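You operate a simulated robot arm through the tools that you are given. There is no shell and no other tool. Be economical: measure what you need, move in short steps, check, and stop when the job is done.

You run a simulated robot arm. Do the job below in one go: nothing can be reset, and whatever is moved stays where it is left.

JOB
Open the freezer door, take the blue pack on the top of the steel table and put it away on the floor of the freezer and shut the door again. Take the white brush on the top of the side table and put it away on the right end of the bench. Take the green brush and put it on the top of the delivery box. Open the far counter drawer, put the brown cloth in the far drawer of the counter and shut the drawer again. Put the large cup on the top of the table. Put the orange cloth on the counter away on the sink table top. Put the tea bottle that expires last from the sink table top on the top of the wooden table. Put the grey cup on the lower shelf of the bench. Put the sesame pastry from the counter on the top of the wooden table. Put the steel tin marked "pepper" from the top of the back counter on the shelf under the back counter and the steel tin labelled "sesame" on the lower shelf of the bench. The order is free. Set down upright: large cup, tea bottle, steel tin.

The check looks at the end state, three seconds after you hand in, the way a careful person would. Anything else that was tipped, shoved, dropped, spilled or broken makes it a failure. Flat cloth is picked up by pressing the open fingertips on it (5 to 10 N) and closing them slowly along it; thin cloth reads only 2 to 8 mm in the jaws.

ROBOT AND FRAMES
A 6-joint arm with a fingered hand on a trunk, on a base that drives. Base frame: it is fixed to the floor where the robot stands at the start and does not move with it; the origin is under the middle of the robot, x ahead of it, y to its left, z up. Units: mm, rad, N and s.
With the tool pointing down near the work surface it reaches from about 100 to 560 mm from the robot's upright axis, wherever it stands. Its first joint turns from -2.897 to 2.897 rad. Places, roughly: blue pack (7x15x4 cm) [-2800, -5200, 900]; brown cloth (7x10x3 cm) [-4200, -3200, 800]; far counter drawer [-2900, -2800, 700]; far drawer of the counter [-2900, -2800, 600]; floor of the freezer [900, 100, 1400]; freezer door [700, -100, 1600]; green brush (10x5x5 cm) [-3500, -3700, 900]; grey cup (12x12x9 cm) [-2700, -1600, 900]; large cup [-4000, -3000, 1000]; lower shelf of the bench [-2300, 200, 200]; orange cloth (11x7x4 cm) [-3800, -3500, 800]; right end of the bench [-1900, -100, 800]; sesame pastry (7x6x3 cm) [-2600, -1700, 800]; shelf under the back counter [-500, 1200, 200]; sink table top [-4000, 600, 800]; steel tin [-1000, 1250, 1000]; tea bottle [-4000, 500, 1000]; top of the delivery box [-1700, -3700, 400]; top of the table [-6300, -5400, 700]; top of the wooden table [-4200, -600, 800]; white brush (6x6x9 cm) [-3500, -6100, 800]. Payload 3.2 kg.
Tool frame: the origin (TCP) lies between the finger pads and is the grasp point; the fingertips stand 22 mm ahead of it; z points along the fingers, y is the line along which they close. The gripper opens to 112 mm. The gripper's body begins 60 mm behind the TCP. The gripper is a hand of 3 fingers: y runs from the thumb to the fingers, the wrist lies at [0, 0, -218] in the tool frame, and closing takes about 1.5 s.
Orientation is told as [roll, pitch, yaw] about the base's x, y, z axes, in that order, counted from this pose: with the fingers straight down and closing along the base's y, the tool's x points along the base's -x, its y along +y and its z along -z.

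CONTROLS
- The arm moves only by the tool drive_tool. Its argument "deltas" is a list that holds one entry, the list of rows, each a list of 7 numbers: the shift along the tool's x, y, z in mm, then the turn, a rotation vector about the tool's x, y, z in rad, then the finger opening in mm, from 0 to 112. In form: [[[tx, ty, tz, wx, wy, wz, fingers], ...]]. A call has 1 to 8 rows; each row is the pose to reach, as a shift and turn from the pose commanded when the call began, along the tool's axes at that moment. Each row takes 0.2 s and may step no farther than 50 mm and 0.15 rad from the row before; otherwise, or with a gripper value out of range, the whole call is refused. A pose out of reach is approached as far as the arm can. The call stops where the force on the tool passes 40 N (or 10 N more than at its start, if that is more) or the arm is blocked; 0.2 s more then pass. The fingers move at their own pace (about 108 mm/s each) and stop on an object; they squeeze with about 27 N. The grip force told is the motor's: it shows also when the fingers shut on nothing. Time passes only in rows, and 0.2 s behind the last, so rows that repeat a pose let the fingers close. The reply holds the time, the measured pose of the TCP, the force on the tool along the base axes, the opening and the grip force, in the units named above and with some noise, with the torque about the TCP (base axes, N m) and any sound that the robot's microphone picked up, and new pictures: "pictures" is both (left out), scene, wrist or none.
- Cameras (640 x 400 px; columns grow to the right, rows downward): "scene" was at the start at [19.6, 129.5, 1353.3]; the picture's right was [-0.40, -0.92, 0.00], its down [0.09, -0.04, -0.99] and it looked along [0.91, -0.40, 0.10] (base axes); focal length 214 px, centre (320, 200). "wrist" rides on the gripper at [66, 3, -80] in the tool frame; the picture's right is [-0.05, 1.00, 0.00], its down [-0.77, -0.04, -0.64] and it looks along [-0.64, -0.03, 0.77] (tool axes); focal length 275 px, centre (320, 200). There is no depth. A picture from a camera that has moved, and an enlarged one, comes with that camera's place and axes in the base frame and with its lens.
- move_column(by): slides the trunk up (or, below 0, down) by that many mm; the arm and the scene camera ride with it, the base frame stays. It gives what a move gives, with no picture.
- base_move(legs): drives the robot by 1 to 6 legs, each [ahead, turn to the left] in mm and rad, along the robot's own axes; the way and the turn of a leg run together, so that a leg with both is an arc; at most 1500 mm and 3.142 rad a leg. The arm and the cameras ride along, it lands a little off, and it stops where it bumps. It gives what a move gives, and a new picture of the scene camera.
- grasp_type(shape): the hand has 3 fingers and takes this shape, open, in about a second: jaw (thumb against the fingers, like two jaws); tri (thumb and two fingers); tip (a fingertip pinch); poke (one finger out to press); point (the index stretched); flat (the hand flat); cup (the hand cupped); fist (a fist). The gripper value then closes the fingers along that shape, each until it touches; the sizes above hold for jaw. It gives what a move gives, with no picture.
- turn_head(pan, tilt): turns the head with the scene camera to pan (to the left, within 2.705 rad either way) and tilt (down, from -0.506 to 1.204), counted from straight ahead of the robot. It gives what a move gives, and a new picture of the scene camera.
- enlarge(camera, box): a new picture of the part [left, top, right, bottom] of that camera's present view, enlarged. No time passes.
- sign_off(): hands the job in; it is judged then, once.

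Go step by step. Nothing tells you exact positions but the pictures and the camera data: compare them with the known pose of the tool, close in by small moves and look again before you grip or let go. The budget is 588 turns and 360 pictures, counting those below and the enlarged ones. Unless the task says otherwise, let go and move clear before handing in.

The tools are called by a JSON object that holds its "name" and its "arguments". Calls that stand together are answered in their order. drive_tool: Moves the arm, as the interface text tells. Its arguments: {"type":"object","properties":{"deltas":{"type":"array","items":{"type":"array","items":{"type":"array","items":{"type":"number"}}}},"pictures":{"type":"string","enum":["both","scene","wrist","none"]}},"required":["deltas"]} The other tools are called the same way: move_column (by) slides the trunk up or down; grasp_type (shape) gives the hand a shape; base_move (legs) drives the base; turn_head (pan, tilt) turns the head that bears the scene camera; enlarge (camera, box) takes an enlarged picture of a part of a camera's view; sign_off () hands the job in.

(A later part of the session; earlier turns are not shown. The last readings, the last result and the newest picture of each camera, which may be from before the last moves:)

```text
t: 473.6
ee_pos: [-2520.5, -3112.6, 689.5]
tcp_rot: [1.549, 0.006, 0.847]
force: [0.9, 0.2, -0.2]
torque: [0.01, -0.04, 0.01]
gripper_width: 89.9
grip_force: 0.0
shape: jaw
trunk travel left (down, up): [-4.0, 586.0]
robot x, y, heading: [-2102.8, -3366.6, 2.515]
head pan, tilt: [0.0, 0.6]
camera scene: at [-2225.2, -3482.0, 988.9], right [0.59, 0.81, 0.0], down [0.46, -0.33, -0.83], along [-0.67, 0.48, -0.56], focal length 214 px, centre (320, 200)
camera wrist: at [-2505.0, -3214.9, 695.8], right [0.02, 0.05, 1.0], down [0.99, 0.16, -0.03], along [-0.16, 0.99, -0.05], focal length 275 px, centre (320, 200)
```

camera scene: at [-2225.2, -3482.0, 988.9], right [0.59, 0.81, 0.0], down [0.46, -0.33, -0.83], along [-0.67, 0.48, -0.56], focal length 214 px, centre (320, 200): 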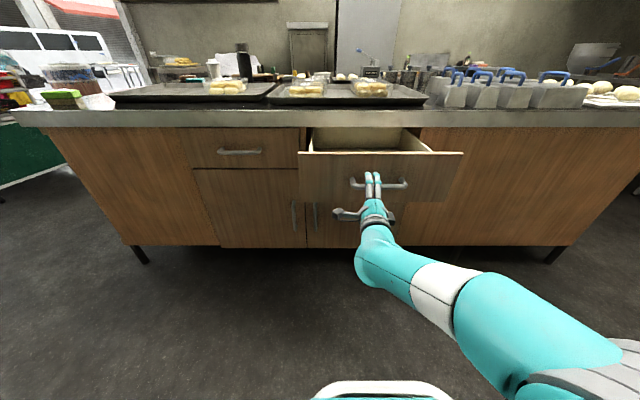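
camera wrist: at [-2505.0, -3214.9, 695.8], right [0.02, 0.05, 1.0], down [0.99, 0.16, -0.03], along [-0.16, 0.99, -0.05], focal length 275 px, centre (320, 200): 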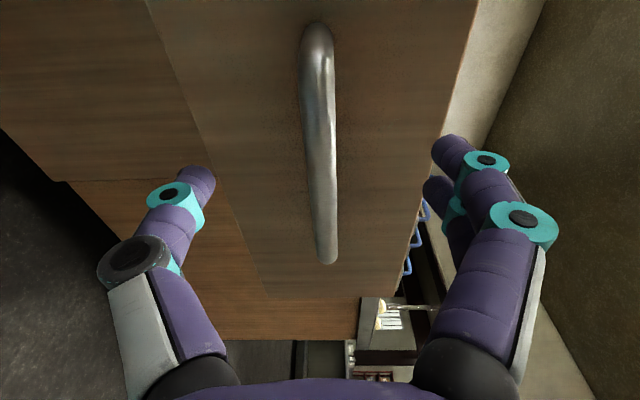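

Drawer is open about 25 cm and the hand is free. I raise the hand, edge forward off whatever is behind, and look round.

{"name": "move_column", "arguments": {"by": 320}}

{"name": "base_move", "arguments": {"legs": [[80, 0]]}}

{"name": "turn_head", "arguments": {"pan": 2.4, "tilt": 0.6}}

```text
t: 476.8
ee_pos: [-2521.7, -3111.7, 1010.4]
tcp_rot: [1.548, 0.009, 0.846]
force: [-1.5, 0.5, 0.0]
torque: [0.01, -0.01, -0.02]
gripper_width: 89.7
grip_force: 0.0
shape: jaw
trunk travel left (down, up): [-324.0, 266.0]
robot x, y, heading: [-2108.4, -3361.2, 2.513]
head pan, tilt: [0.0, 0.6]
```

```text
t: 477.9
ee_pos: [-2586.9, -3064.8, 1010.4]
tcp_rot: [1.549, 0.008, 0.846]
force: [0.3, -0.4, 0.5]
torque: [0.01, 0.0, 0.01]
gripper_width: 89.6
grip_force: 0.0
shape: jaw
trunk travel left (down, up): [-324.0, 266.0]
robot x, y, heading: [-2169.7, -3315.1, 2.511]
head pan, tilt: [0.0, 0.6]
camera scene: at [-2291.2, -3434.2, 1308.9], right [0.59, 0.81, 0.0], down [0.46, -0.33, -0.83], along [-0.67, 0.48, -0.56], focal length 214 px, centre (320, 200)
```

scene: 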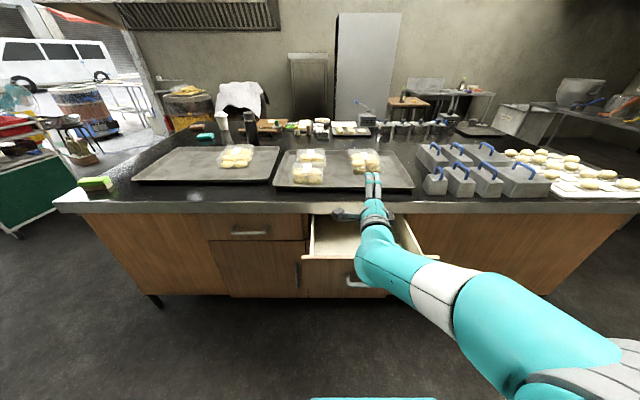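

```text
t: 480.1
ee_pos: [-2588.5, -3064.3, 1011.4]
tcp_rot: [1.55, 0.008, 0.846]
force: [-0.4, 0.3, -0.4]
torque: [0.02, -0.01, 0.0]
gripper_width: 89.8
grip_force: 0.0
shape: jaw
trunk travel left (down, up): [-324.0, 266.0]
robot x, y, heading: [-2171.1, -3316.3, 2.516]
head pan, tilt: [2.4, 0.6]
camera scene: at [-2202.0, -3572.7, 1308.9], right [-0.98, -0.2, 0.0], down [-0.11, 0.55, -0.83], along [0.16, -0.81, -0.56], focal length 214 px, centre (320, 200)
```

scene: 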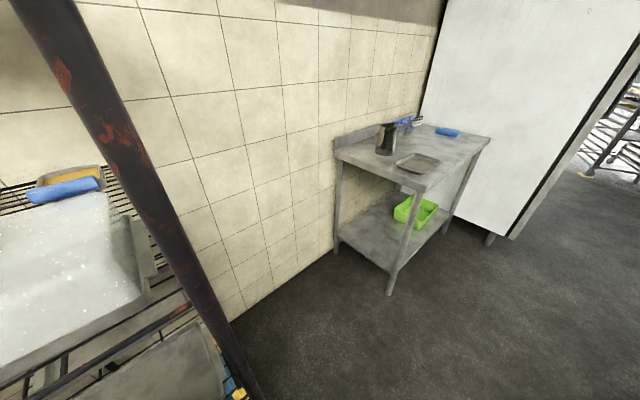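

{"name": "base_move", "arguments": {"legs": [[0, 1.577], [1500, 0], [100, 0], [0, -1.577], [1480, 0], [0, -1.565]]}}

{"name": "turn_head", "arguments": {"pan": 0, "tilt": 0.6}}

```text
t: 491.9
ee_pos: [-3267.2, -5006.8, 1009.6]
tcp_rot: [1.551, 0.01, 2.453]
force: [7.7, 12.9, -1.3]
torque: [-0.78, 0.45, -0.1]
gripper_width: 89.4
grip_force: 0.0
shape: jaw
trunk travel left (down, up): [-324.0, 266.0]
robot x, y, heading: [-3033.0, -4583.1, -2.163]
head pan, tilt: [2.4, 0.6]
stopped in leg 3: the force on the tool passed its limit at 102 N (the readings are from after the stop); the commanded pose is now the measured one
camera scene: at [-2773.7, -4605.7, 1308.6], right [0.23, -0.97, 0.0], down [-0.55, -0.13, -0.82], along [0.8, 0.19, -0.57], focal length 214 px, centre (320, 200)
```

scene: 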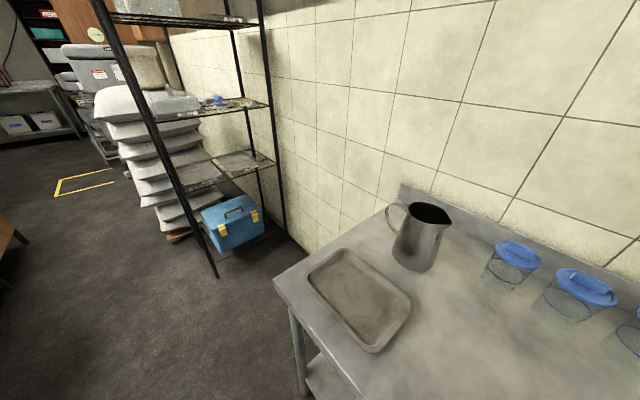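

```text
t: 494.1
ee_pos: [-3267.3, -5006.6, 1012.0]
tcp_rot: [1.549, 0.009, 2.452]
force: [10.3, 15.9, -1.6]
torque: [-0.92, 0.58, -0.05]
gripper_width: 89.3
grip_force: 0.1
shape: jaw
trunk travel left (down, up): [-324.0, 266.0]
robot x, y, heading: [-3034.7, -4582.3, -2.163]
head pan, tilt: [0.0, 0.6]
camera scene: at [-2908.7, -4699.6, 1309.0], right [-0.83, 0.56, 0.0], down [0.31, 0.47, -0.83], along [-0.46, -0.69, -0.56], focal length 214 px, centre (320, 200)
```

scene: 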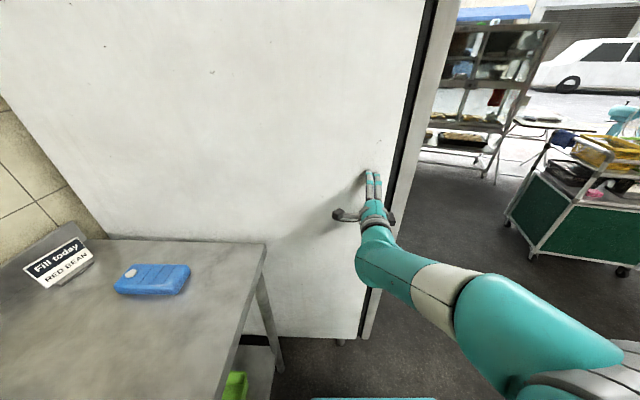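

The outstretched hand touched the big fridge's side; nothing shows displaced. I back off and continue round the counter end.

{"name": "base_move", "arguments": {"legs": [[-60, 0], [0, -1.515], [1500, 0], [130, 0], [0, -1.65]]}}

```text
t: 510.7
ee_pos: [-4159.7, -3252.2, 1008.5]
tcp_rot: [1.548, 0.006, -0.683]
force: [0.4, -0.2, 0.4]
torque: [-0.02, 0.01, 0.01]
gripper_width: 89.8
grip_force: 0.0
shape: jaw
trunk travel left (down, up): [-324.0, 266.0]
robot x, y, heading: [-4390.1, -3677.0, 0.985]
head pan, tilt: [0.0, 0.6]
camera scene: at [-4514.5, -3565.5, 1308.9], right [0.83, -0.55, 0.0], down [-0.31, -0.47, -0.83], along [0.46, 0.69, -0.56], focal length 214 px, centre (320, 200)
```

scene: 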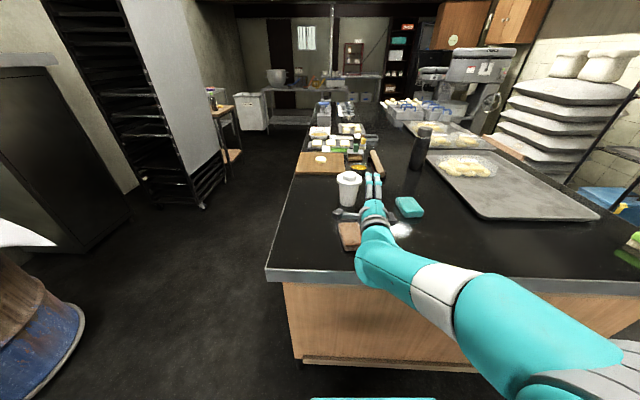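

{"name": "move_column", "arguments": {"by": 200}}

{"name": "drive_tool", "arguments": {"deltas": [[[0, -32.6, -2.4, 0.15, 0, 0, 100], [0, -64.4, -9.7, 0.3, 0, 0, 100], [0, -94.8, -21.7, 0.45, 0, 0, 100], [0, -123.1, -38.1, 0.6, 0, 0, 100], [0, -148.6, -58.5, 0.75, 0, 0, 100], [0, -170.8, -82.5, 0.9, 0, 0, 100], [0, -189.1, -109.5, 1.05, 0, 0, 100], [0, -203.2, -139, 1.2, 0, 0, 100]]], "pictures": "none"}}

{"name": "drive_tool", "arguments": {"deltas": [[[0, -10, 30, 0.12, 0, 0, 105], [0, -10, 70, 0.24, 0, 0, 105], [0, -5, 115, 0.35, 0, 0, 105], [0, -5, 160, 0.35, 0, 0, 105]]], "pictures": "wrist"}}

```text
t: 512.8
ee_pos: [-4159.7, -3252.6, 1210.0]
tcp_rot: [1.547, 0.008, -0.683]
force: [0.4, -0.4, -0.5]
torque: [0.0, 0.01, 0.02]
gripper_width: 89.8
grip_force: 0.0
shape: jaw
trunk travel left (down, up): [-524.0, 66.0]
robot x, y, heading: [-4392.8, -3677.0, 0.987]
head pan, tilt: [0.0, 0.6]
```

```text
t: 514.6
ee_pos: [-4250.1, -3364.1, 1008.6]
tcp_rot: [0.345, 0.01, -0.684]
force: [-0.6, 1.3, 0.0]
torque: [-0.03, 0.02, 0.02]
gripper_width: 100.1
grip_force: 0.1
shape: jaw
trunk travel left (down, up): [-524.0, 66.0]
robot x, y, heading: [-4393.4, -3678.8, 0.987]
head pan, tilt: [0.0, 0.6]
```

```text
t: 515.6
ee_pos: [-4219.8, -3323.3, 855.9]
tcp_rot: [-0.004, 0.009, -0.683]
force: [0.1, 1.1, -0.5]
torque: [0.03, -0.02, 0.0]
gripper_width: 104.9
grip_force: 0.1
shape: jaw
trunk travel left (down, up): [-524.0, 66.0]
robot x, y, heading: [-4393.9, -3678.4, 0.986]
head pan, tilt: [0.0, 0.6]
camera wrist: at [-4267.6, -3279.8, 935.2], right [0.67, 0.75, 0.0], down [0.58, -0.52, 0.63], along [0.47, -0.42, -0.78], focal length 275 px, centre (320, 200)
```

wrist: 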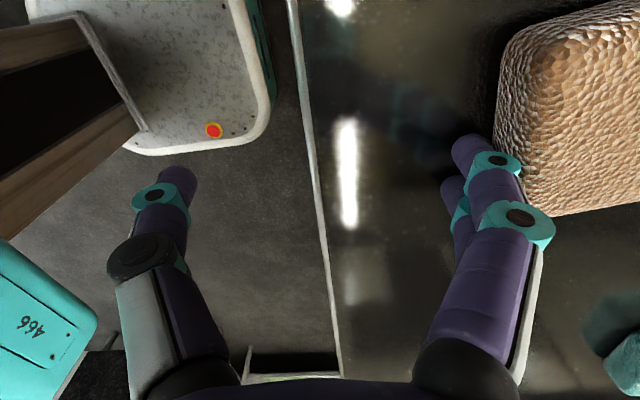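

{"name": "drive_tool", "arguments": {"deltas": [[[0, -5, -40, 0, 0, 0, 105], [0, -5, -80, 0, 0, 0, 105], [0, -5, -110, 0, 0, 0, 105], [0, 35, -110, 0, 0, 0, 105], [0, 75, -110, 0, 0, 0, 105]]], "pictures": "wrist"}}

```text
t: 516.8
ee_pos: [-4174.2, -3260.7, 967.8]
tcp_rot: [-0.002, 0.008, -0.681]
force: [0.2, 0.3, -0.7]
torque: [0.02, 0.0, -0.01]
gripper_width: 105.1
grip_force: 0.0
shape: jaw
trunk travel left (down, up): [-524.0, 66.0]
robot x, y, heading: [-4392.1, -3680.7, 0.984]
head pan, tilt: [0.0, 0.6]
camera wrist: at [-4222.6, -3218.3, 1048.2], right [0.67, 0.75, 0.0], down [0.58, -0.52, 0.63], along [0.47, -0.42, -0.78], focal length 275 px, centre (320, 200)
```

wrist: 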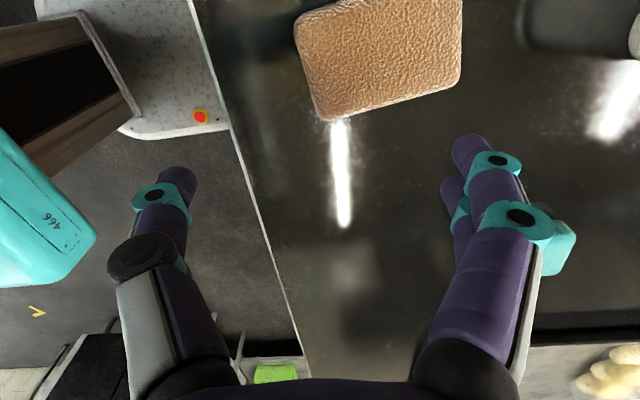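

{"name": "drive_tool", "arguments": {"deltas": [[[4, 5, 0, 0, 0, -0.148, 105], [8, 10, 0, 0, 0, -0.296, 105], [12, 15, 0, 0, 0, -0.444, 105], [16, 20, 0, 0, 0, -0.592, 105], [20, 25, 0, 0, 0, -0.74, 105], [24, 30, 0, 0, 0, -0.888, 105], [28, 35, 0, 0, 0, -1.036, 105], [29, 38, 0, 0, 0, -1.184, 105]]], "pictures": "none"}}

{"name": "drive_tool", "arguments": {"deltas": [[[0, 0, 0, 0, 0, -0.148, 105], [0, 0, 0, 0, 0, -0.296, 105], [0, 0, 0, 0, 0, -0.444, 105], [0, 0, 0, 0, 0, -0.592, 105], [0, 0, 0, 0, 0, -0.74, 105], [0, 0, 0, 0, 0, -0.766, 105]]], "pictures": "wrist"}}

```text
t: 518.6
ee_pos: [-4171.4, -3218.5, 966.9]
tcp_rot: [0.008, 0.005, 0.505]
force: [0.7, -0.1, -0.3]
torque: [0.01, 0.03, 0.02]
gripper_width: 104.8
grip_force: 0.1
shape: jaw
trunk travel left (down, up): [-524.0, 66.0]
robot x, y, heading: [-4390.4, -3674.4, 0.985]
head pan, tilt: [0.0, 0.6]
```

```text
t: 520.0
ee_pos: [-4170.9, -3217.5, 966.3]
tcp_rot: [0.009, -0.001, 1.271]
force: [0.3, 0.0, 0.0]
torque: [0.04, 0.0, -0.01]
gripper_width: 105.0
grip_force: 0.1
shape: jaw
trunk travel left (down, up): [-524.0, 66.0]
robot x, y, heading: [-4394.6, -3678.4, 0.988]
head pan, tilt: [0.0, 0.6]
camera wrist: at [-4193.0, -3281.0, 1047.1], right [-0.94, 0.34, 0.01], down [0.27, 0.72, 0.64], along [0.21, 0.6, -0.77], focal length 275 px, centre (320, 200)
```

wrist: 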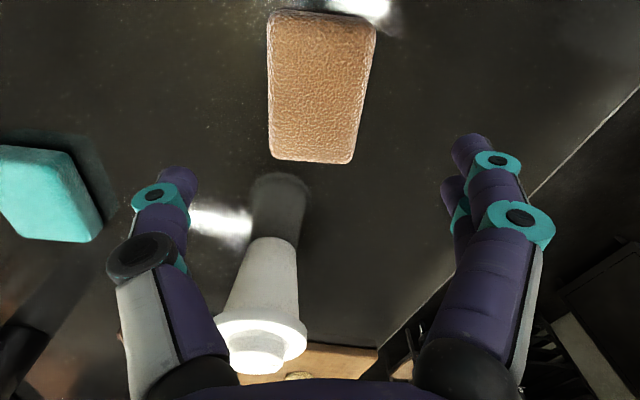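

{"name": "drive_tool", "arguments": {"deltas": [[[2, -1, 40, 0, 0, 0, 100], [2, -1, 80, 0, 0, 0, 100], [2, -1, 106, 0, 0, 0, 100], [2, -1, 108, 0, 0, 0, 100], [2, -1, 108, 0, 0, 0, 60], [2, -1, 108, 0, 0, 0, 40], [2, -1, 108, 0, 0, 0, 20], [2, -1, 108, 0, 0, 0, 20]]], "pictures": "wrist"}}

```text
t: 521.8
ee_pos: [-4170.2, -3220.5, 859.4]
tcp_rot: [0.009, -0.003, 1.27]
force: [0.9, 0.5, 0.3]
torque: [0.05, -0.03, 0.0]
gripper_width: 62.6
grip_force: 27.2
shape: jaw
trunk travel left (down, up): [-524.0, 66.0]
robot x, y, heading: [-4389.5, -3678.2, 0.981]
head pan, tilt: [0.0, 0.6]
camera wrist: at [-4193.2, -3283.3, 939.3], right [-0.94, 0.34, 0.01], down [0.27, 0.72, 0.64], along [0.21, 0.6, -0.77], focal length 275 px, centre (320, 200)
```

wrist: 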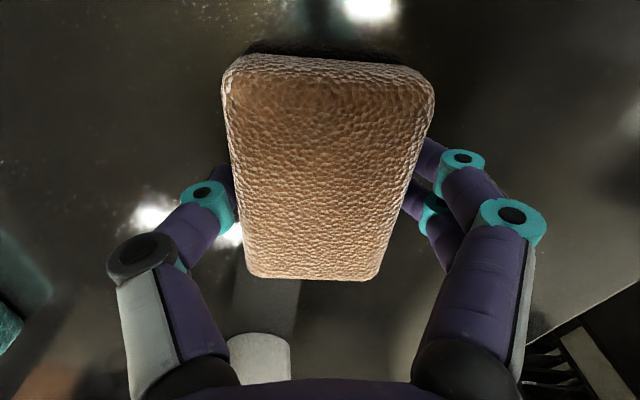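

{"name": "drive_tool", "arguments": {"deltas": [[[0, 0, -15, 0, 0, 0, 20], [0, 0, -60, 0, 0, 0, 20], [0, 0, -105, 0, 0, 0, 20], [0, 0, -150, 0, 0, 0, 20], [45, 0, -160, 0, 0, 0, 20], [90, 0, -170, 0, 0, 0, 20], [130, 0, -170, 0, 0, 0, 20]]], "pictures": "wrist"}}

```text
t: 523.4
ee_pos: [-4211.5, -3346.7, 1031.2]
tcp_rot: [0.009, -0.003, 1.267]
force: [-0.1, -0.2, -1.2]
torque: [-0.01, -0.02, 0.01]
gripper_width: 62.5
grip_force: 27.0
shape: jaw
trunk travel left (down, up): [-524.0, 66.0]
robot x, y, heading: [-4392.4, -3677.3, 0.988]
head pan, tilt: [0.0, 0.6]
camera wrist: at [-4233.6, -3410.0, 1111.2], right [-0.94, 0.34, 0.01], down [0.27, 0.72, 0.64], along [0.21, 0.6, -0.77], focal length 275 px, centre (320, 200)
```

wrist: 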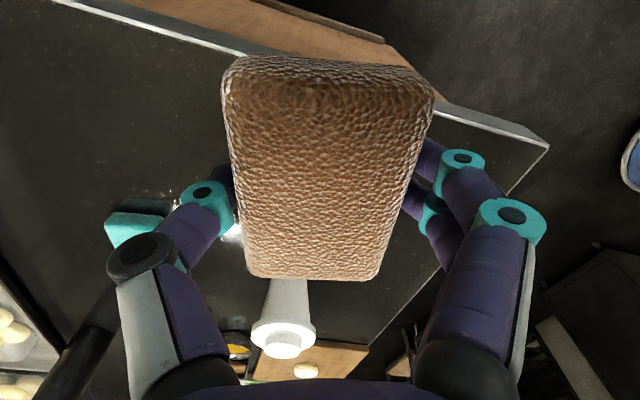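

Brown cloth held. Back round to the open drawer.

{"name": "base_move", "arguments": {"legs": [[0, -1.612], [1478, 0], [0, 1.577], [1500, 0], [70, 0], [0, 1.565]]}}

{"name": "turn_head", "arguments": {"pan": 0, "tilt": 0.7}}

```text
t: 549.7
ee_pos: [-2611.0, -2964.5, 1030.2]
tcp_rot: [0.009, -0.002, 2.77]
force: [-0.3, 0.4, -0.4]
torque: [0.0, 0.0, 0.0]
gripper_width: 62.5
grip_force: 26.7
shape: jaw
trunk travel left (down, up): [-524.0, 66.0]
robot x, y, heading: [-2288.1, -3163.9, 2.488]
head pan, tilt: [0.0, 0.6]
camera scene: at [-2413.7, -3284.0, 1508.9], right [0.61, 0.79, 0.0], down [0.45, -0.34, -0.83], along [-0.66, 0.5, -0.56], focal length 214 px, centre (320, 200)
```

scene: 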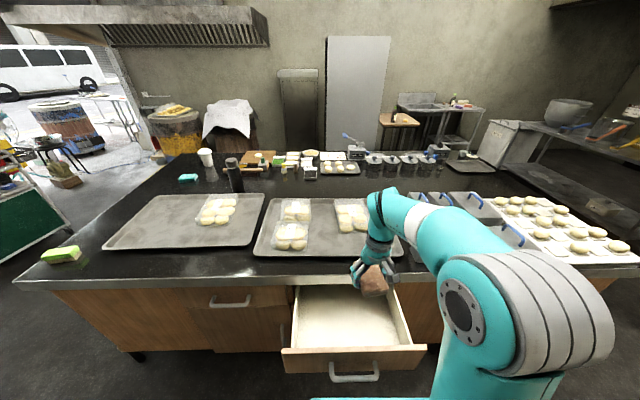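

```text
t: 550.4
ee_pos: [-2609.8, -2965.0, 1030.6]
tcp_rot: [0.01, 0.001, 2.769]
force: [-0.6, 0.2, 0.1]
torque: [0.02, 0.03, -0.03]
gripper_width: 62.3
grip_force: 27.0
shape: jaw
trunk travel left (down, up): [-524.0, 66.0]
robot x, y, heading: [-2287.8, -3169.9, 2.491]
head pan, tilt: [0.0, 0.7]
camera scene: at [-2411.0, -3286.0, 1500.3], right [0.61, 0.79, 0.0], down [0.51, -0.39, -0.77], along [-0.61, 0.46, -0.64], focal length 214 px, centre (320, 200)
```

scene: 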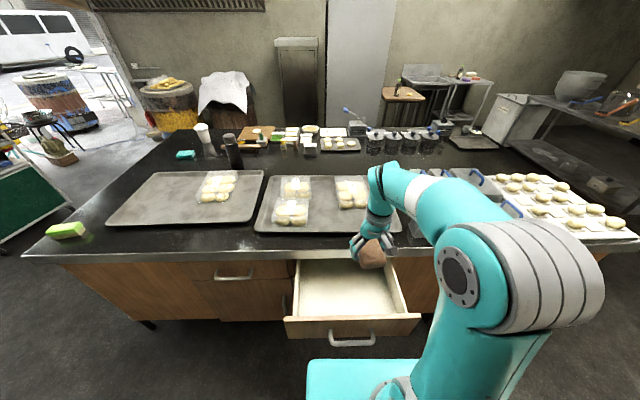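

{"name": "drive_tool", "arguments": {"deltas": [[[-18, 9, 0, 0, 0, 0.127, 20], [-36.5, 17, 0, 0, 0, 0.254, 20], [-36.5, 17, 0, 0, 0, 0.254, 20]]], "pictures": "none"}}

{"name": "move_column", "arguments": {"by": -200}}

{"name": "drive_tool", "arguments": {"deltas": [[[0, 0, 0, 0, 0, 0, 20]]], "pictures": "both"}}

```text
t: 551.2
ee_pos: [-2650.7, -2966.5, 1031.1]
tcp_rot: [0.009, 0.001, 2.515]
force: [-0.5, 0.1, -0.4]
torque: [-0.04, 0.02, 0.02]
gripper_width: 62.3
grip_force: 26.9
shape: jaw
trunk travel left (down, up): [-524.0, 66.0]
robot x, y, heading: [-2292.6, -3169.8, 2.484]
head pan, tilt: [0.0, 0.7]
```

```text
t: 553.4
ee_pos: [-2649.6, -2967.7, 831.4]
tcp_rot: [0.007, 0.004, 2.517]
force: [-0.6, -0.3, -0.2]
torque: [-0.01, 0.02, -0.04]
gripper_width: 62.3
grip_force: 27.2
shape: jaw
trunk travel left (down, up): [-324.0, 266.0]
robot x, y, heading: [-2289.2, -3170.0, 2.491]
head pan, tilt: [0.0, 0.7]
```

```text
t: 553.8
ee_pos: [-2651.4, -2968.0, 831.3]
tcp_rot: [0.008, 0.003, 2.516]
force: [-0.5, 0.6, -0.9]
torque: [0.01, -0.01, -0.01]
gripper_width: 62.3
grip_force: 26.6
shape: jaw
trunk travel left (down, up): [-324.0, 266.0]
robot x, y, heading: [-2288.6, -3165.4, 2.494]
head pan, tilt: [0.0, 0.7]
camera scene: at [-2411.0, -3286.0, 1300.3], right [0.61, 0.79, 0.0], down [0.51, -0.39, -0.76], along [-0.61, 0.46, -0.64], focal length 214 px, centre (320, 200)
camera wrist: at [-2598.7, -3007.7, 911.2], right [-0.62, -0.78, 0.01], down [-0.6, 0.48, 0.63], along [-0.5, 0.39, -0.77], focal length 275 px, centre (320, 200)
```

scene: 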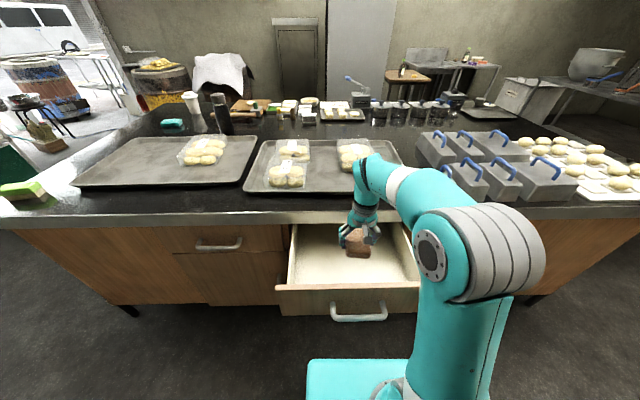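
wrist: 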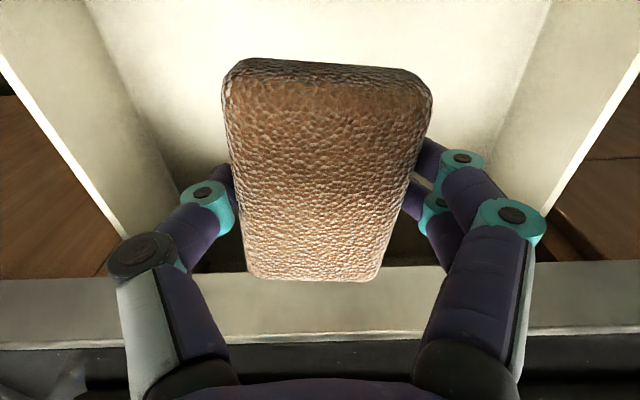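

{"name": "move_column", "arguments": {"by": -110}}

{"name": "drive_tool", "arguments": {"deltas": [[[0, 0, 6, 0, 0, 0, 20], [0, 0, 12, 0, 0, 0, 20], [0, 0, 18, 0, 0, 0, 20], [0, 0, 24, 0, 0, 0, 20], [0, 0, 30, 0, 0, 0, 20], [0, 0, 36, 0, 0, 0, 20], [0, 0, 42, 0, 0, 0, 20], [0, 0, 48, 0, 0, 0, 20]]], "pictures": "wrist"}}

```text
t: 555.2
ee_pos: [-2651.0, -2966.4, 720.4]
tcp_rot: [0.009, 0.002, 2.516]
force: [-0.2, 0.4, -0.8]
torque: [0.0, 0.01, -0.02]
gripper_width: 62.2
grip_force: 26.7
shape: jaw
trunk travel left (down, up): [-214.0, 376.0]
robot x, y, heading: [-2290.0, -3166.4, 2.49]
head pan, tilt: [0.0, 0.7]
```

```text
t: 557.0
ee_pos: [-2650.8, -2966.2, 674.1]
tcp_rot: [0.007, 0.001, 2.516]
force: [0.0, 1.2, -0.8]
torque: [-0.04, -0.02, 0.0]
gripper_width: 62.4
grip_force: 27.2
shape: jaw
trunk travel left (down, up): [-214.0, 376.0]
robot x, y, heading: [-2289.5, -3167.6, 2.485]
head pan, tilt: [0.0, 0.7]
camera wrist: at [-2598.4, -3007.7, 754.0], right [-0.62, -0.78, 0.01], down [-0.6, 0.49, 0.63], along [-0.5, 0.39, -0.77], focal length 275 px, centre (320, 200)
```

wrist: 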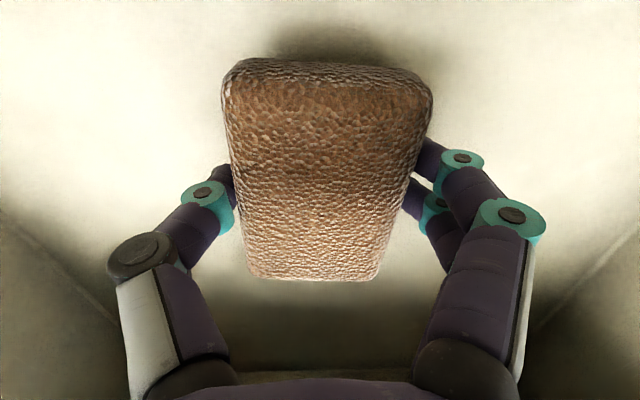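

{"name": "drive_tool", "arguments": {"deltas": [[[0, 0, 4, 0, 0, 0, 20], [0, 0, 8, 0, 0, 0, 20], [0, 0, 12, 0, 0, 0, 20], [0, 0, 16, 0, 0, 0, 20], [0, 0, 20, 0, 0, 0, 20], [0, 0, 24, 0, 0, 0, 20]]], "pictures": "none"}}

```text
t: 558.3
ee_pos: [-2651.7, -2967.8, 655.7]
tcp_rot: [0.01, -0.01, 2.516]
force: [1.4, 1.0, 30.5]
torque: [0.01, -0.11, -0.14]
gripper_width: 60.3
grip_force: 26.3
shape: jaw
trunk travel left (down, up): [-214.0, 376.0]
robot x, y, heading: [-2288.1, -3166.9, 2.487]
head pan, tilt: [0.0, 0.7]
stopped in row 6: the force on the tool passed its limit at 49 N (the readings are from after the stop); the commanded pose is now the measured one
```

Contact with the drawer bottom. I release and rise.

{"name": "drive_tool", "arguments": {"deltas": [[[0, 0, -4, 0, 0, 0, 60], [0, 0, -4, 0, 0, 0, 85], [0, 0, -4, 0, 0, 0, 90], [0, 0, -10, 0, 0, 0, 90], [0, 0, -50, 0, 0, 0, 90]]], "pictures": "wrist"}}

{"name": "move_column", "arguments": {"by": 300}}

```text
t: 559.5
ee_pos: [-2652.5, -2967.2, 700.7]
tcp_rot: [0.009, -0.004, 2.518]
force: [0.8, -0.2, 0.8]
torque: [0.01, -0.02, 0.02]
gripper_width: 89.9
grip_force: 0.1
shape: jaw
trunk travel left (down, up): [-214.0, 376.0]
robot x, y, heading: [-2291.8, -3167.4, 2.492]
head pan, tilt: [0.0, 0.7]
camera wrist: at [-2600.0, -3008.2, 782.0], right [-0.62, -0.78, 0.01], down [-0.6, 0.48, 0.64], along [-0.5, 0.39, -0.77], focal length 275 px, centre (320, 200)
```

wrist: 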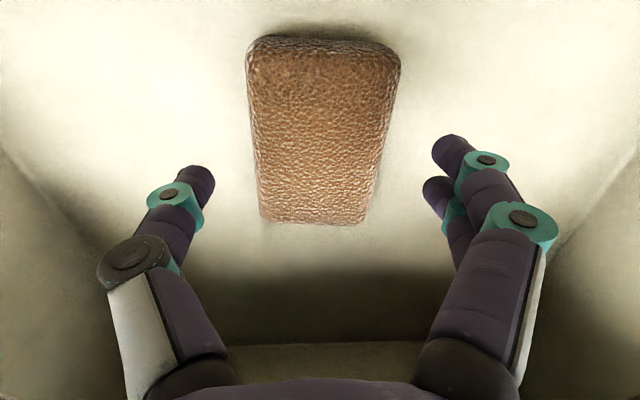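

```text
t: 562.5
ee_pos: [-2652.2, -2967.2, 1002.6]
tcp_rot: [0.01, -0.003, 2.515]
force: [0.1, -0.3, 0.4]
torque: [0.03, -0.01, -0.03]
gripper_width: 89.8
grip_force: 0.2
shape: jaw
trunk travel left (down, up): [-514.0, 76.0]
robot x, y, heading: [-2288.7, -3168.4, 2.491]
head pan, tilt: [0.0, 0.7]
```

The cloth lies in the drawer. I back off, tilt the hand, and will push the drawer shut at the panel above its handle.

{"name": "base_move", "arguments": {"legs": [[-200, 0.02]]}}

{"name": "drive_tool", "arguments": {"deltas": [[[-4, 0, 0, 0, -0.15, 0, 0], [-8, 0, 0, 0, -0.3, 0, 0], [-12, 0, 0, 0, -0.45, 0, 0], [-16, 0, 0, 0, -0.6, 0, 0], [-20, 0, 0, 0, -0.75, 0, 0], [-24, 0, 0, 0, -0.9, 0, 0], [-24, 0, 0, 0, -0.9, 0, 0]]], "pictures": "none"}}

{"name": "move_column", "arguments": {"by": -265}}

{"name": "drive_tool", "arguments": {"deltas": [[[0, 0, 0, 0, 0, 0, 0]]], "pictures": "both"}}

```text
t: 564.1
ee_pos: [-2495.8, -3094.3, 1002.7]
tcp_rot: [0.009, -0.004, 2.533]
force: [0.1, -1.1, -1.0]
torque: [0.02, 0.04, -0.02]
gripper_width: 90.1
grip_force: 0.0
shape: jaw
trunk travel left (down, up): [-514.0, 76.0]
robot x, y, heading: [-2130.2, -3285.7, 2.504]
head pan, tilt: [0.0, 0.7]
camera scene: at [-2249.0, -3408.3, 1490.3], right [0.59, 0.8, 0.0], down [0.52, -0.38, -0.77], along [-0.62, 0.46, -0.64], focal length 214 px, centre (320, 200)
```

scene: 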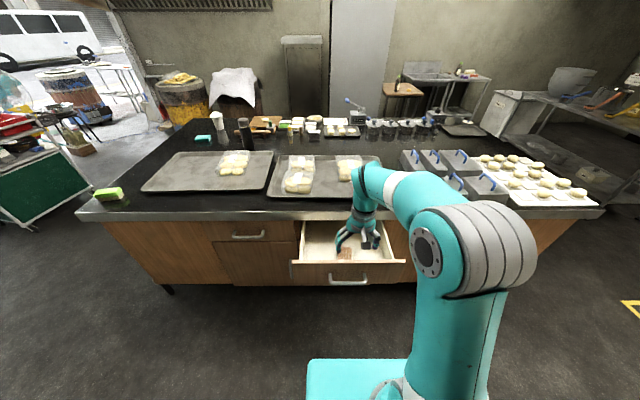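

```text
t: 565.7
ee_pos: [-2515.9, -3080.1, 1001.3]
tcp_rot: [0.015, -0.903, 2.522]
force: [0.0, 0.5, -0.3]
torque: [0.02, 0.01, 0.01]
gripper_width: 0.0
grip_force: 27.0
shape: jaw
out of reach, approached as far as the arm can: row 6
trunk travel left (down, up): [-514.0, 76.0]
robot x, y, heading: [-2127.0, -3287.4, 2.503]
head pan, tilt: [0.0, 0.7]
```

```text
t: 568.4
ee_pos: [-2515.2, -3080.7, 736.9]
tcp_rot: [0.015, -0.902, 2.52]
force: [0.8, 0.3, 0.0]
torque: [-0.01, -0.06, 0.02]
gripper_width: 0.0
grip_force: 26.8
shape: jaw
trunk travel left (down, up): [-249.0, 341.0]
robot x, y, heading: [-2134.2, -3285.7, 2.504]
head pan, tilt: [0.0, 0.7]
```

```text
t: 568.8
ee_pos: [-2515.6, -3079.3, 736.7]
tcp_rot: [0.013, -0.902, 2.522]
force: [0.0, 0.6, -0.8]
torque: [0.01, -0.01, 0.01]
gripper_width: 0.0
grip_force: 26.8
shape: jaw
trunk travel left (down, up): [-249.0, 341.0]
robot x, y, heading: [-2128.7, -3288.1, 2.504]
head pan, tilt: [0.0, 0.7]
camera scene: at [-2249.6, -3407.8, 1225.3], right [0.59, 0.8, 0.0], down [0.52, -0.38, -0.77], along [-0.62, 0.45, -0.64], focal length 214 px, centre (320, 200)
camera wrist: at [-2432.3, -3142.0, 734.5], right [-0.6, -0.8, 0.04], down [0.04, 0.02, 1.0], along [-0.8, 0.6, 0.02], focal length 275 px, centre (320, 200)
```

scene: 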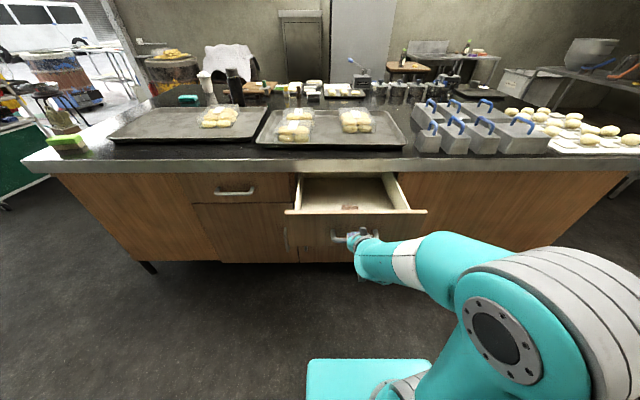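
wrist: 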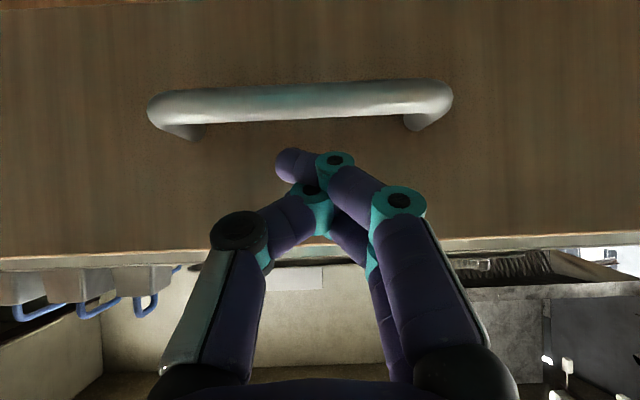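

{"name": "base_move", "arguments": {"legs": [[250, 0]]}}

```text
t: 570.6
ee_pos: [-2721.7, -2929.4, 736.4]
tcp_rot: [0.013, -0.902, 2.523]
force: [-0.2, -0.5, -0.2]
torque: [0.01, -0.05, -0.03]
gripper_width: 0.4
grip_force: 26.9
shape: jaw
trunk travel left (down, up): [-249.0, 341.0]
robot x, y, heading: [-2334.0, -3136.5, 2.51]
head pan, tilt: [0.0, 0.7]
camera scene: at [-2454.5, -3256.7, 1225.3], right [0.59, 0.81, 0.0], down [0.52, -0.38, -0.77], along [-0.62, 0.45, -0.64], focal length 214 px, centre (320, 200)
```

scene: 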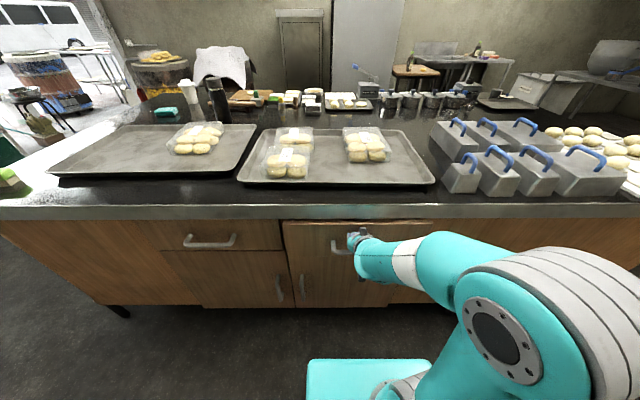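

{"name": "drive_tool", "arguments": {"deltas": [[[-6, 0, 8, 0, 0, 0, 0], [-12, 0, 15, 0, 0, 0, 0], [-16, 0, 20, 0, 0, 0, 0], [-20, 0, 25, 0, 0, 0, 0], [-24, 0, 30, 0, 0, 0, 0], [-28, 0, 35, 0, 0, 0, 0]]], "pictures": "scene"}}

```text
t: 572.1
ee_pos: [-2754.0, -2908.7, 734.4]
tcp_rot: [0.01, -0.891, 2.532]
force: [14.2, -12.4, 1.4]
torque: [0.13, 0.07, -0.35]
gripper_width: 0.0
grip_force: 26.9
shape: jaw
trunk travel left (down, up): [-249.0, 341.0]
robot x, y, heading: [-2335.5, -3135.2, 2.506]
head pan, tilt: [0.0, 0.7]
stopped in row 6: the force on the tool passed its limit at 47 N (the readings are from after the stop); the commanded pose is now the measured one
camera scene: at [-2451.9, -3258.9, 1225.5], right [0.59, 0.81, 0.0], down [0.52, -0.38, -0.77], along [-0.62, 0.45, -0.64], focal length 214 px, centre (320, 200)
```

scene: 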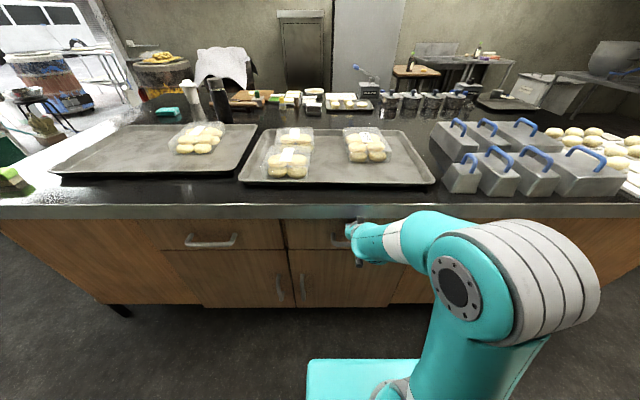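

Drawer is shut. I withdraw and go for the green brush at the counter's far corner.

{"name": "drive_tool", "arguments": {"deltas": [[[15, 0, -20, 0, 0, 0, 0], [31, 0, -40, 0, 0, 0, 0]]], "pictures": "none"}}

{"name": "base_move", "arguments": {"legs": [[-150, 0]]}}

{"name": "move_column", "arguments": {"by": 300}}

{"name": "base_move", "arguments": {"legs": [[0, 1.57], [1100, 0], [0, -1.57]]}}

```text
t: 572.7
ee_pos: [-2713.3, -2935.3, 735.1]
tcp_rot: [0.011, -0.891, 2.529]
force: [-0.1, 0.4, -0.3]
torque: [0.03, 0.03, -0.02]
gripper_width: 0.1
grip_force: 27.2
shape: jaw
trunk travel left (down, up): [-249.0, 341.0]
robot x, y, heading: [-2337.9, -3136.5, 2.508]
head pan, tilt: [0.0, 0.7]
```

```text
t: 574.0
ee_pos: [-2595.7, -3021.4, 734.2]
tcp_rot: [0.012, -0.892, 2.53]
force: [0.6, -0.5, 0.0]
torque: [0.02, -0.03, 0.02]
gripper_width: 0.0
grip_force: 27.5
shape: jaw
trunk travel left (down, up): [-249.0, 341.0]
robot x, y, heading: [-2217.9, -3222.5, 2.512]
head pan, tilt: [0.0, 0.7]
camera scene: at [-2336.4, -3343.3, 1225.3], right [0.59, 0.81, 0.0], down [0.52, -0.38, -0.76], along [-0.62, 0.45, -0.64], focal length 214 px, centre (320, 200)
```

scene: 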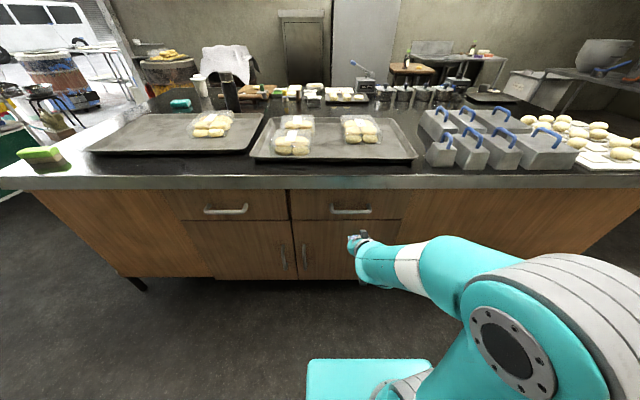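

```text
t: 577.0
ee_pos: [-2595.3, -3021.1, 1035.9]
tcp_rot: [0.011, -0.892, 2.53]
force: [-0.4, 0.4, 0.4]
torque: [0.0, 0.01, 0.03]
gripper_width: 0.1
grip_force: 26.7
shape: jaw
trunk travel left (down, up): [-549.0, 41.0]
robot x, y, heading: [-2223.0, -3222.4, 2.512]
head pan, tilt: [0.0, 0.7]
```

```text
t: 590.4
ee_pos: [-3223.9, -3927.0, 1035.2]
tcp_rot: [0.011, -0.891, 2.543]
force: [0.3, -0.1, -0.7]
torque: [0.0, -0.02, -0.03]
gripper_width: 0.0
grip_force: 26.2
shape: jaw
trunk travel left (down, up): [-549.0, 41.0]
robot x, y, heading: [-2841.1, -4126.0, 2.522]
head pan, tilt: [0.0, 0.7]
camera scene: at [-2959.2, -4245.3, 1525.3], right [0.58, 0.81, 0.0], down [0.52, -0.37, -0.76], along [-0.62, 0.44, -0.64], focal length 214 px, centre (320, 200)
```

scene: 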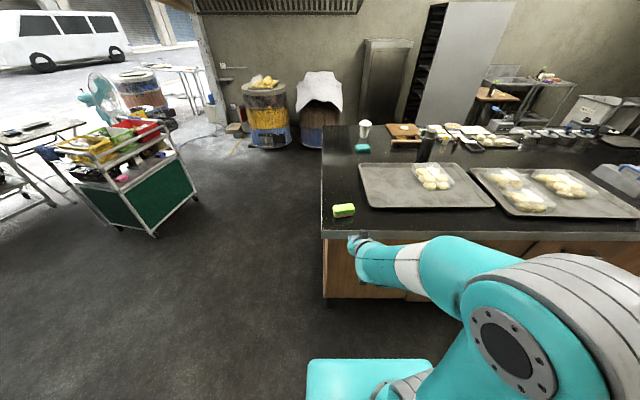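

{"name": "base_move", "arguments": {"legs": [[260, 0]]}}

{"name": "drive_tool", "arguments": {"deltas": [[[3, 0, 16, 0, 0.148, 0, 100], [6, 0, 32, 0, 0.296, 0, 100], [9, 0, 48, 0, 0.444, 0, 100], [12, 0, 64, 0, 0.592, 0, 100], [15, 0, 80, 0, 0.74, 0, 100], [18, 0, 97, 0, 0.888, 0, 100], [18, 0, 97, 0, 0.888, 0, 100]]], "pictures": "wrist"}}

```text
t: 592.2
ee_pos: [-3434.5, -3773.3, 1034.6]
tcp_rot: [0.011, -0.893, 2.539]
force: [-0.2, 0.5, 1.2]
torque: [0.04, 0.01, -0.01]
gripper_width: 0.2
grip_force: 27.2
shape: jaw
trunk travel left (down, up): [-549.0, 41.0]
robot x, y, heading: [-3051.4, -3970.5, 2.518]
head pan, tilt: [0.0, 0.7]
camera scene: at [-3171.3, -4093.6, 1525.3], right [0.58, 0.81, 0.0], down [0.52, -0.38, -0.76], along [-0.62, 0.45, -0.64], focal length 214 px, centre (320, 200)
```

scene: 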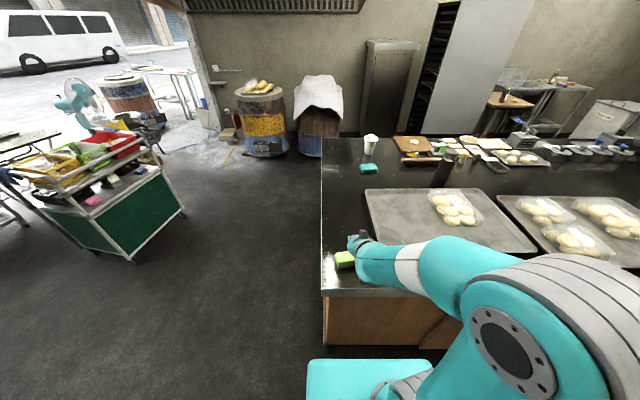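

```text
t: 593.8
ee_pos: [-3487.1, -3738.8, 961.0]
tcp_rot: [0.008, -0.004, 2.551]
force: [-0.5, -0.2, 0.0]
torque: [0.01, 0.02, -0.02]
gripper_width: 99.8
grip_force: 0.2
shape: jaw
out of reach, approached as far as the arm can: row 2
trunk travel left (down, up): [-549.0, 41.0]
robot x, y, heading: [-3053.8, -3973.2, 2.519]
head pan, tilt: [0.0, 0.7]
camera wrist: at [-3433.4, -3778.4, 1040.1], right [-0.6, -0.8, 0.01], down [-0.62, 0.46, 0.64], along [-0.52, 0.38, -0.77], focal length 275 px, centre (320, 200)
```

wrist: 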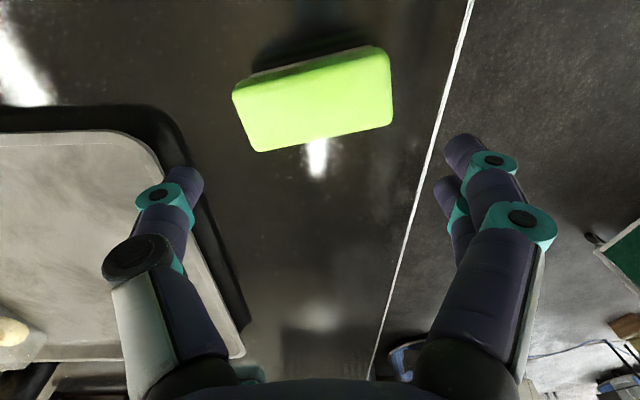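

{"name": "drive_tool", "arguments": {"deltas": [[[2, 0, 0, 0, 0, 0.148, 90], [4, -1, 0, 0, 0, 0.296, 90], [6, -1, 0, 0, 0, 0.444, 90], [8, -2, 0, 0, 0, 0.592, 90], [10, -2, 0, 0, 0, 0.74, 90], [12, -3, 0, 0, 0, 0.888, 90], [12, -3, 0, 0, 0, 1.036, 90], [12, -3, 0, 0, 0, 1.184, 90]]], "pictures": "none"}}

{"name": "drive_tool", "arguments": {"deltas": [[[0, 0, 0, 0, 0, 0.148, 90], [0, 0, 0, 0, 0, 0.148, 90]]], "pictures": "wrist"}}

```text
t: 595.6
ee_pos: [-3475.5, -3743.5, 961.1]
tcp_rot: [0.007, 0.006, 1.362]
force: [0.2, 0.5, -0.4]
torque: [-0.01, -0.02, -0.01]
gripper_width: 90.4
grip_force: 0.0
shape: jaw
trunk travel left (down, up): [-549.0, 41.0]
robot x, y, heading: [-3053.5, -3971.5, 2.52]
head pan, tilt: [0.0, 0.7]
```

```text
t: 596.2
ee_pos: [-3475.7, -3742.0, 960.3]
tcp_rot: [0.007, 0.004, 1.215]
force: [-0.2, 0.5, -0.3]
torque: [0.02, 0.04, -0.02]
gripper_width: 90.1
grip_force: 0.0
shape: jaw
trunk travel left (down, up): [-549.0, 41.0]
robot x, y, heading: [-3050.0, -3973.2, 2.521]
head pan, tilt: [0.0, 0.7]
camera wrist: at [-3501.4, -3803.2, 1040.6], right [-0.92, 0.39, 0.01], down [0.31, 0.71, 0.63], along [0.24, 0.58, -0.78], focal length 275 px, centre (320, 200)
```

wrist: 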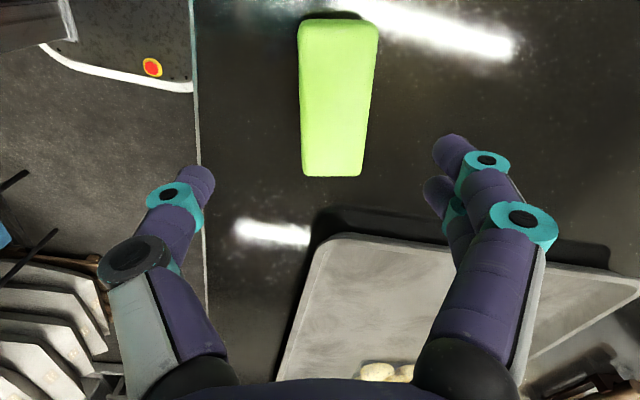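

{"name": "drive_tool", "arguments": {"deltas": [[[12, 10, 30, 0, 0, 0, 90], [12, 10, 70, 0, 0, 0, 90], [12, 10, 96, 0, 0, 0, 90], [12, 10, 98, 0, 0, 0, 60], [12, 10, 98, 0, 0, 0, 40], [12, 10, 98, 0, 0, 0, 20], [12, 10, 98, 0, 0, 0, 10], [12, 10, 98, 0, 0, 0, 10]]], "pictures": "wrist"}}

```text
t: 598.0
ee_pos: [-3490.8, -3752.0, 862.6]
tcp_rot: [0.005, 0.005, 1.218]
force: [-0.9, 0.6, -1.2]
torque: [0.01, -0.02, 0.01]
gripper_width: 35.1
grip_force: 27.3
shape: jaw
trunk travel left (down, up): [-549.0, 41.0]
robot x, y, heading: [-3058.1, -3972.2, 2.518]
head pan, tilt: [0.0, 0.7]
camera wrist: at [-3515.6, -3812.4, 943.9], right [-0.92, 0.39, 0.01], down [0.31, 0.71, 0.63], along [0.24, 0.58, -0.78], focal length 275 px, centre (320, 200)
```

wrist: 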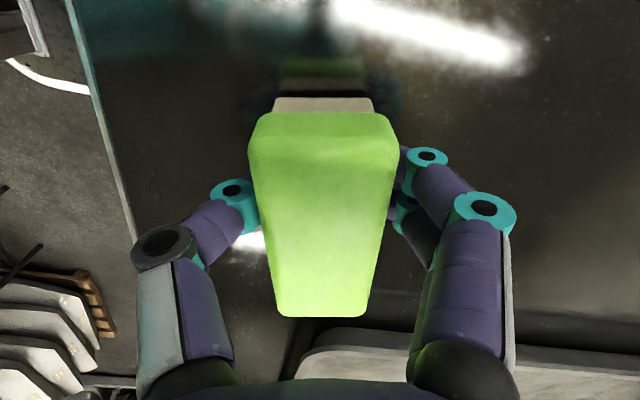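

{"name": "drive_tool", "arguments": {"deltas": [[[0, 0, -15, 0, 0, 0, 10], [0, 0, -60, 0, 0, 0, 10], [0, 0, -105, 0, 0, 0, 10], [0, -30, -130, 0, 0, 0, 10], [0, -75, -135, 0, 0, 0, 10], [0, -120, -135, 0, 0, 0, 10]]], "pictures": "none"}}

{"name": "base_move", "arguments": {"legs": [[-200, 0], [0, -1.57], [700, 0], [0, -1.3]]}}

{"name": "turn_head", "arguments": {"pan": 0, "tilt": 0.6}}

```text
t: 599.4
ee_pos: [-3374.5, -3791.9, 996.5]
tcp_rot: [0.006, 0.006, 1.217]
force: [-0.1, 0.1, -1.6]
torque: [0.03, 0.0, -0.01]
gripper_width: 34.7
grip_force: 26.8
shape: jaw
trunk travel left (down, up): [-549.0, 41.0]
robot x, y, heading: [-3053.2, -3974.8, 2.518]
head pan, tilt: [0.0, 0.7]
```

```text
t: 611.6
ee_pos: [-2118.6, -3638.4, 995.5]
tcp_rot: [0.005, 0.005, -1.712]
force: [-0.5, 0.0, -2.0]
torque: [0.03, 0.0, 0.01]
gripper_width: 34.8
grip_force: 27.0
shape: jaw
trunk travel left (down, up): [-549.0, 41.0]
robot x, y, heading: [-2467.9, -3529.1, -0.405]
head pan, tilt: [0.0, 0.7]
camera scene: at [-2383.7, -3389.7, 1525.3], right [-0.4, -0.92, 0.0], down [-0.59, 0.26, -0.76], along [0.7, -0.3, -0.64], focal length 214 px, centre (320, 200)
```

scene: 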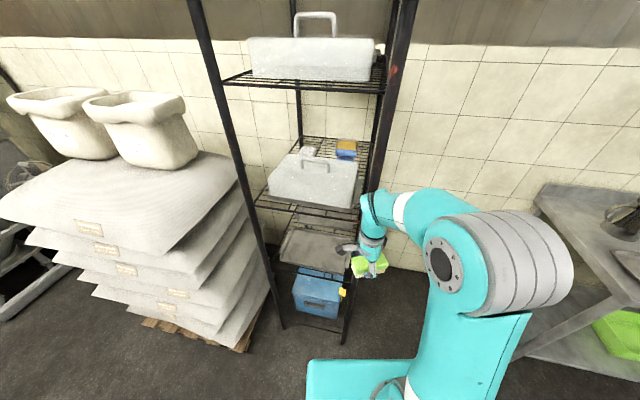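

```text
t: 612.3
ee_pos: [-2118.3, -3637.0, 996.8]
tcp_rot: [0.006, 0.006, -1.711]
force: [-0.2, -0.1, -0.9]
torque: [0.01, -0.01, 0.0]
gripper_width: 34.6
grip_force: 27.4
shape: jaw
trunk travel left (down, up): [-549.0, 41.0]
robot x, y, heading: [-2471.8, -3526.7, -0.407]
head pan, tilt: [0.0, 0.6]
camera scene: at [-2380.6, -3390.9, 1533.9], right [-0.4, -0.92, 0.0], down [-0.52, 0.22, -0.82], along [0.76, -0.33, -0.57], focal length 214 px, centre (320, 200)
```

scene: 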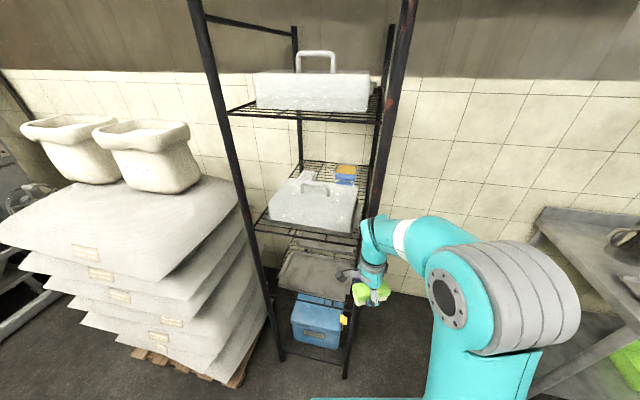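

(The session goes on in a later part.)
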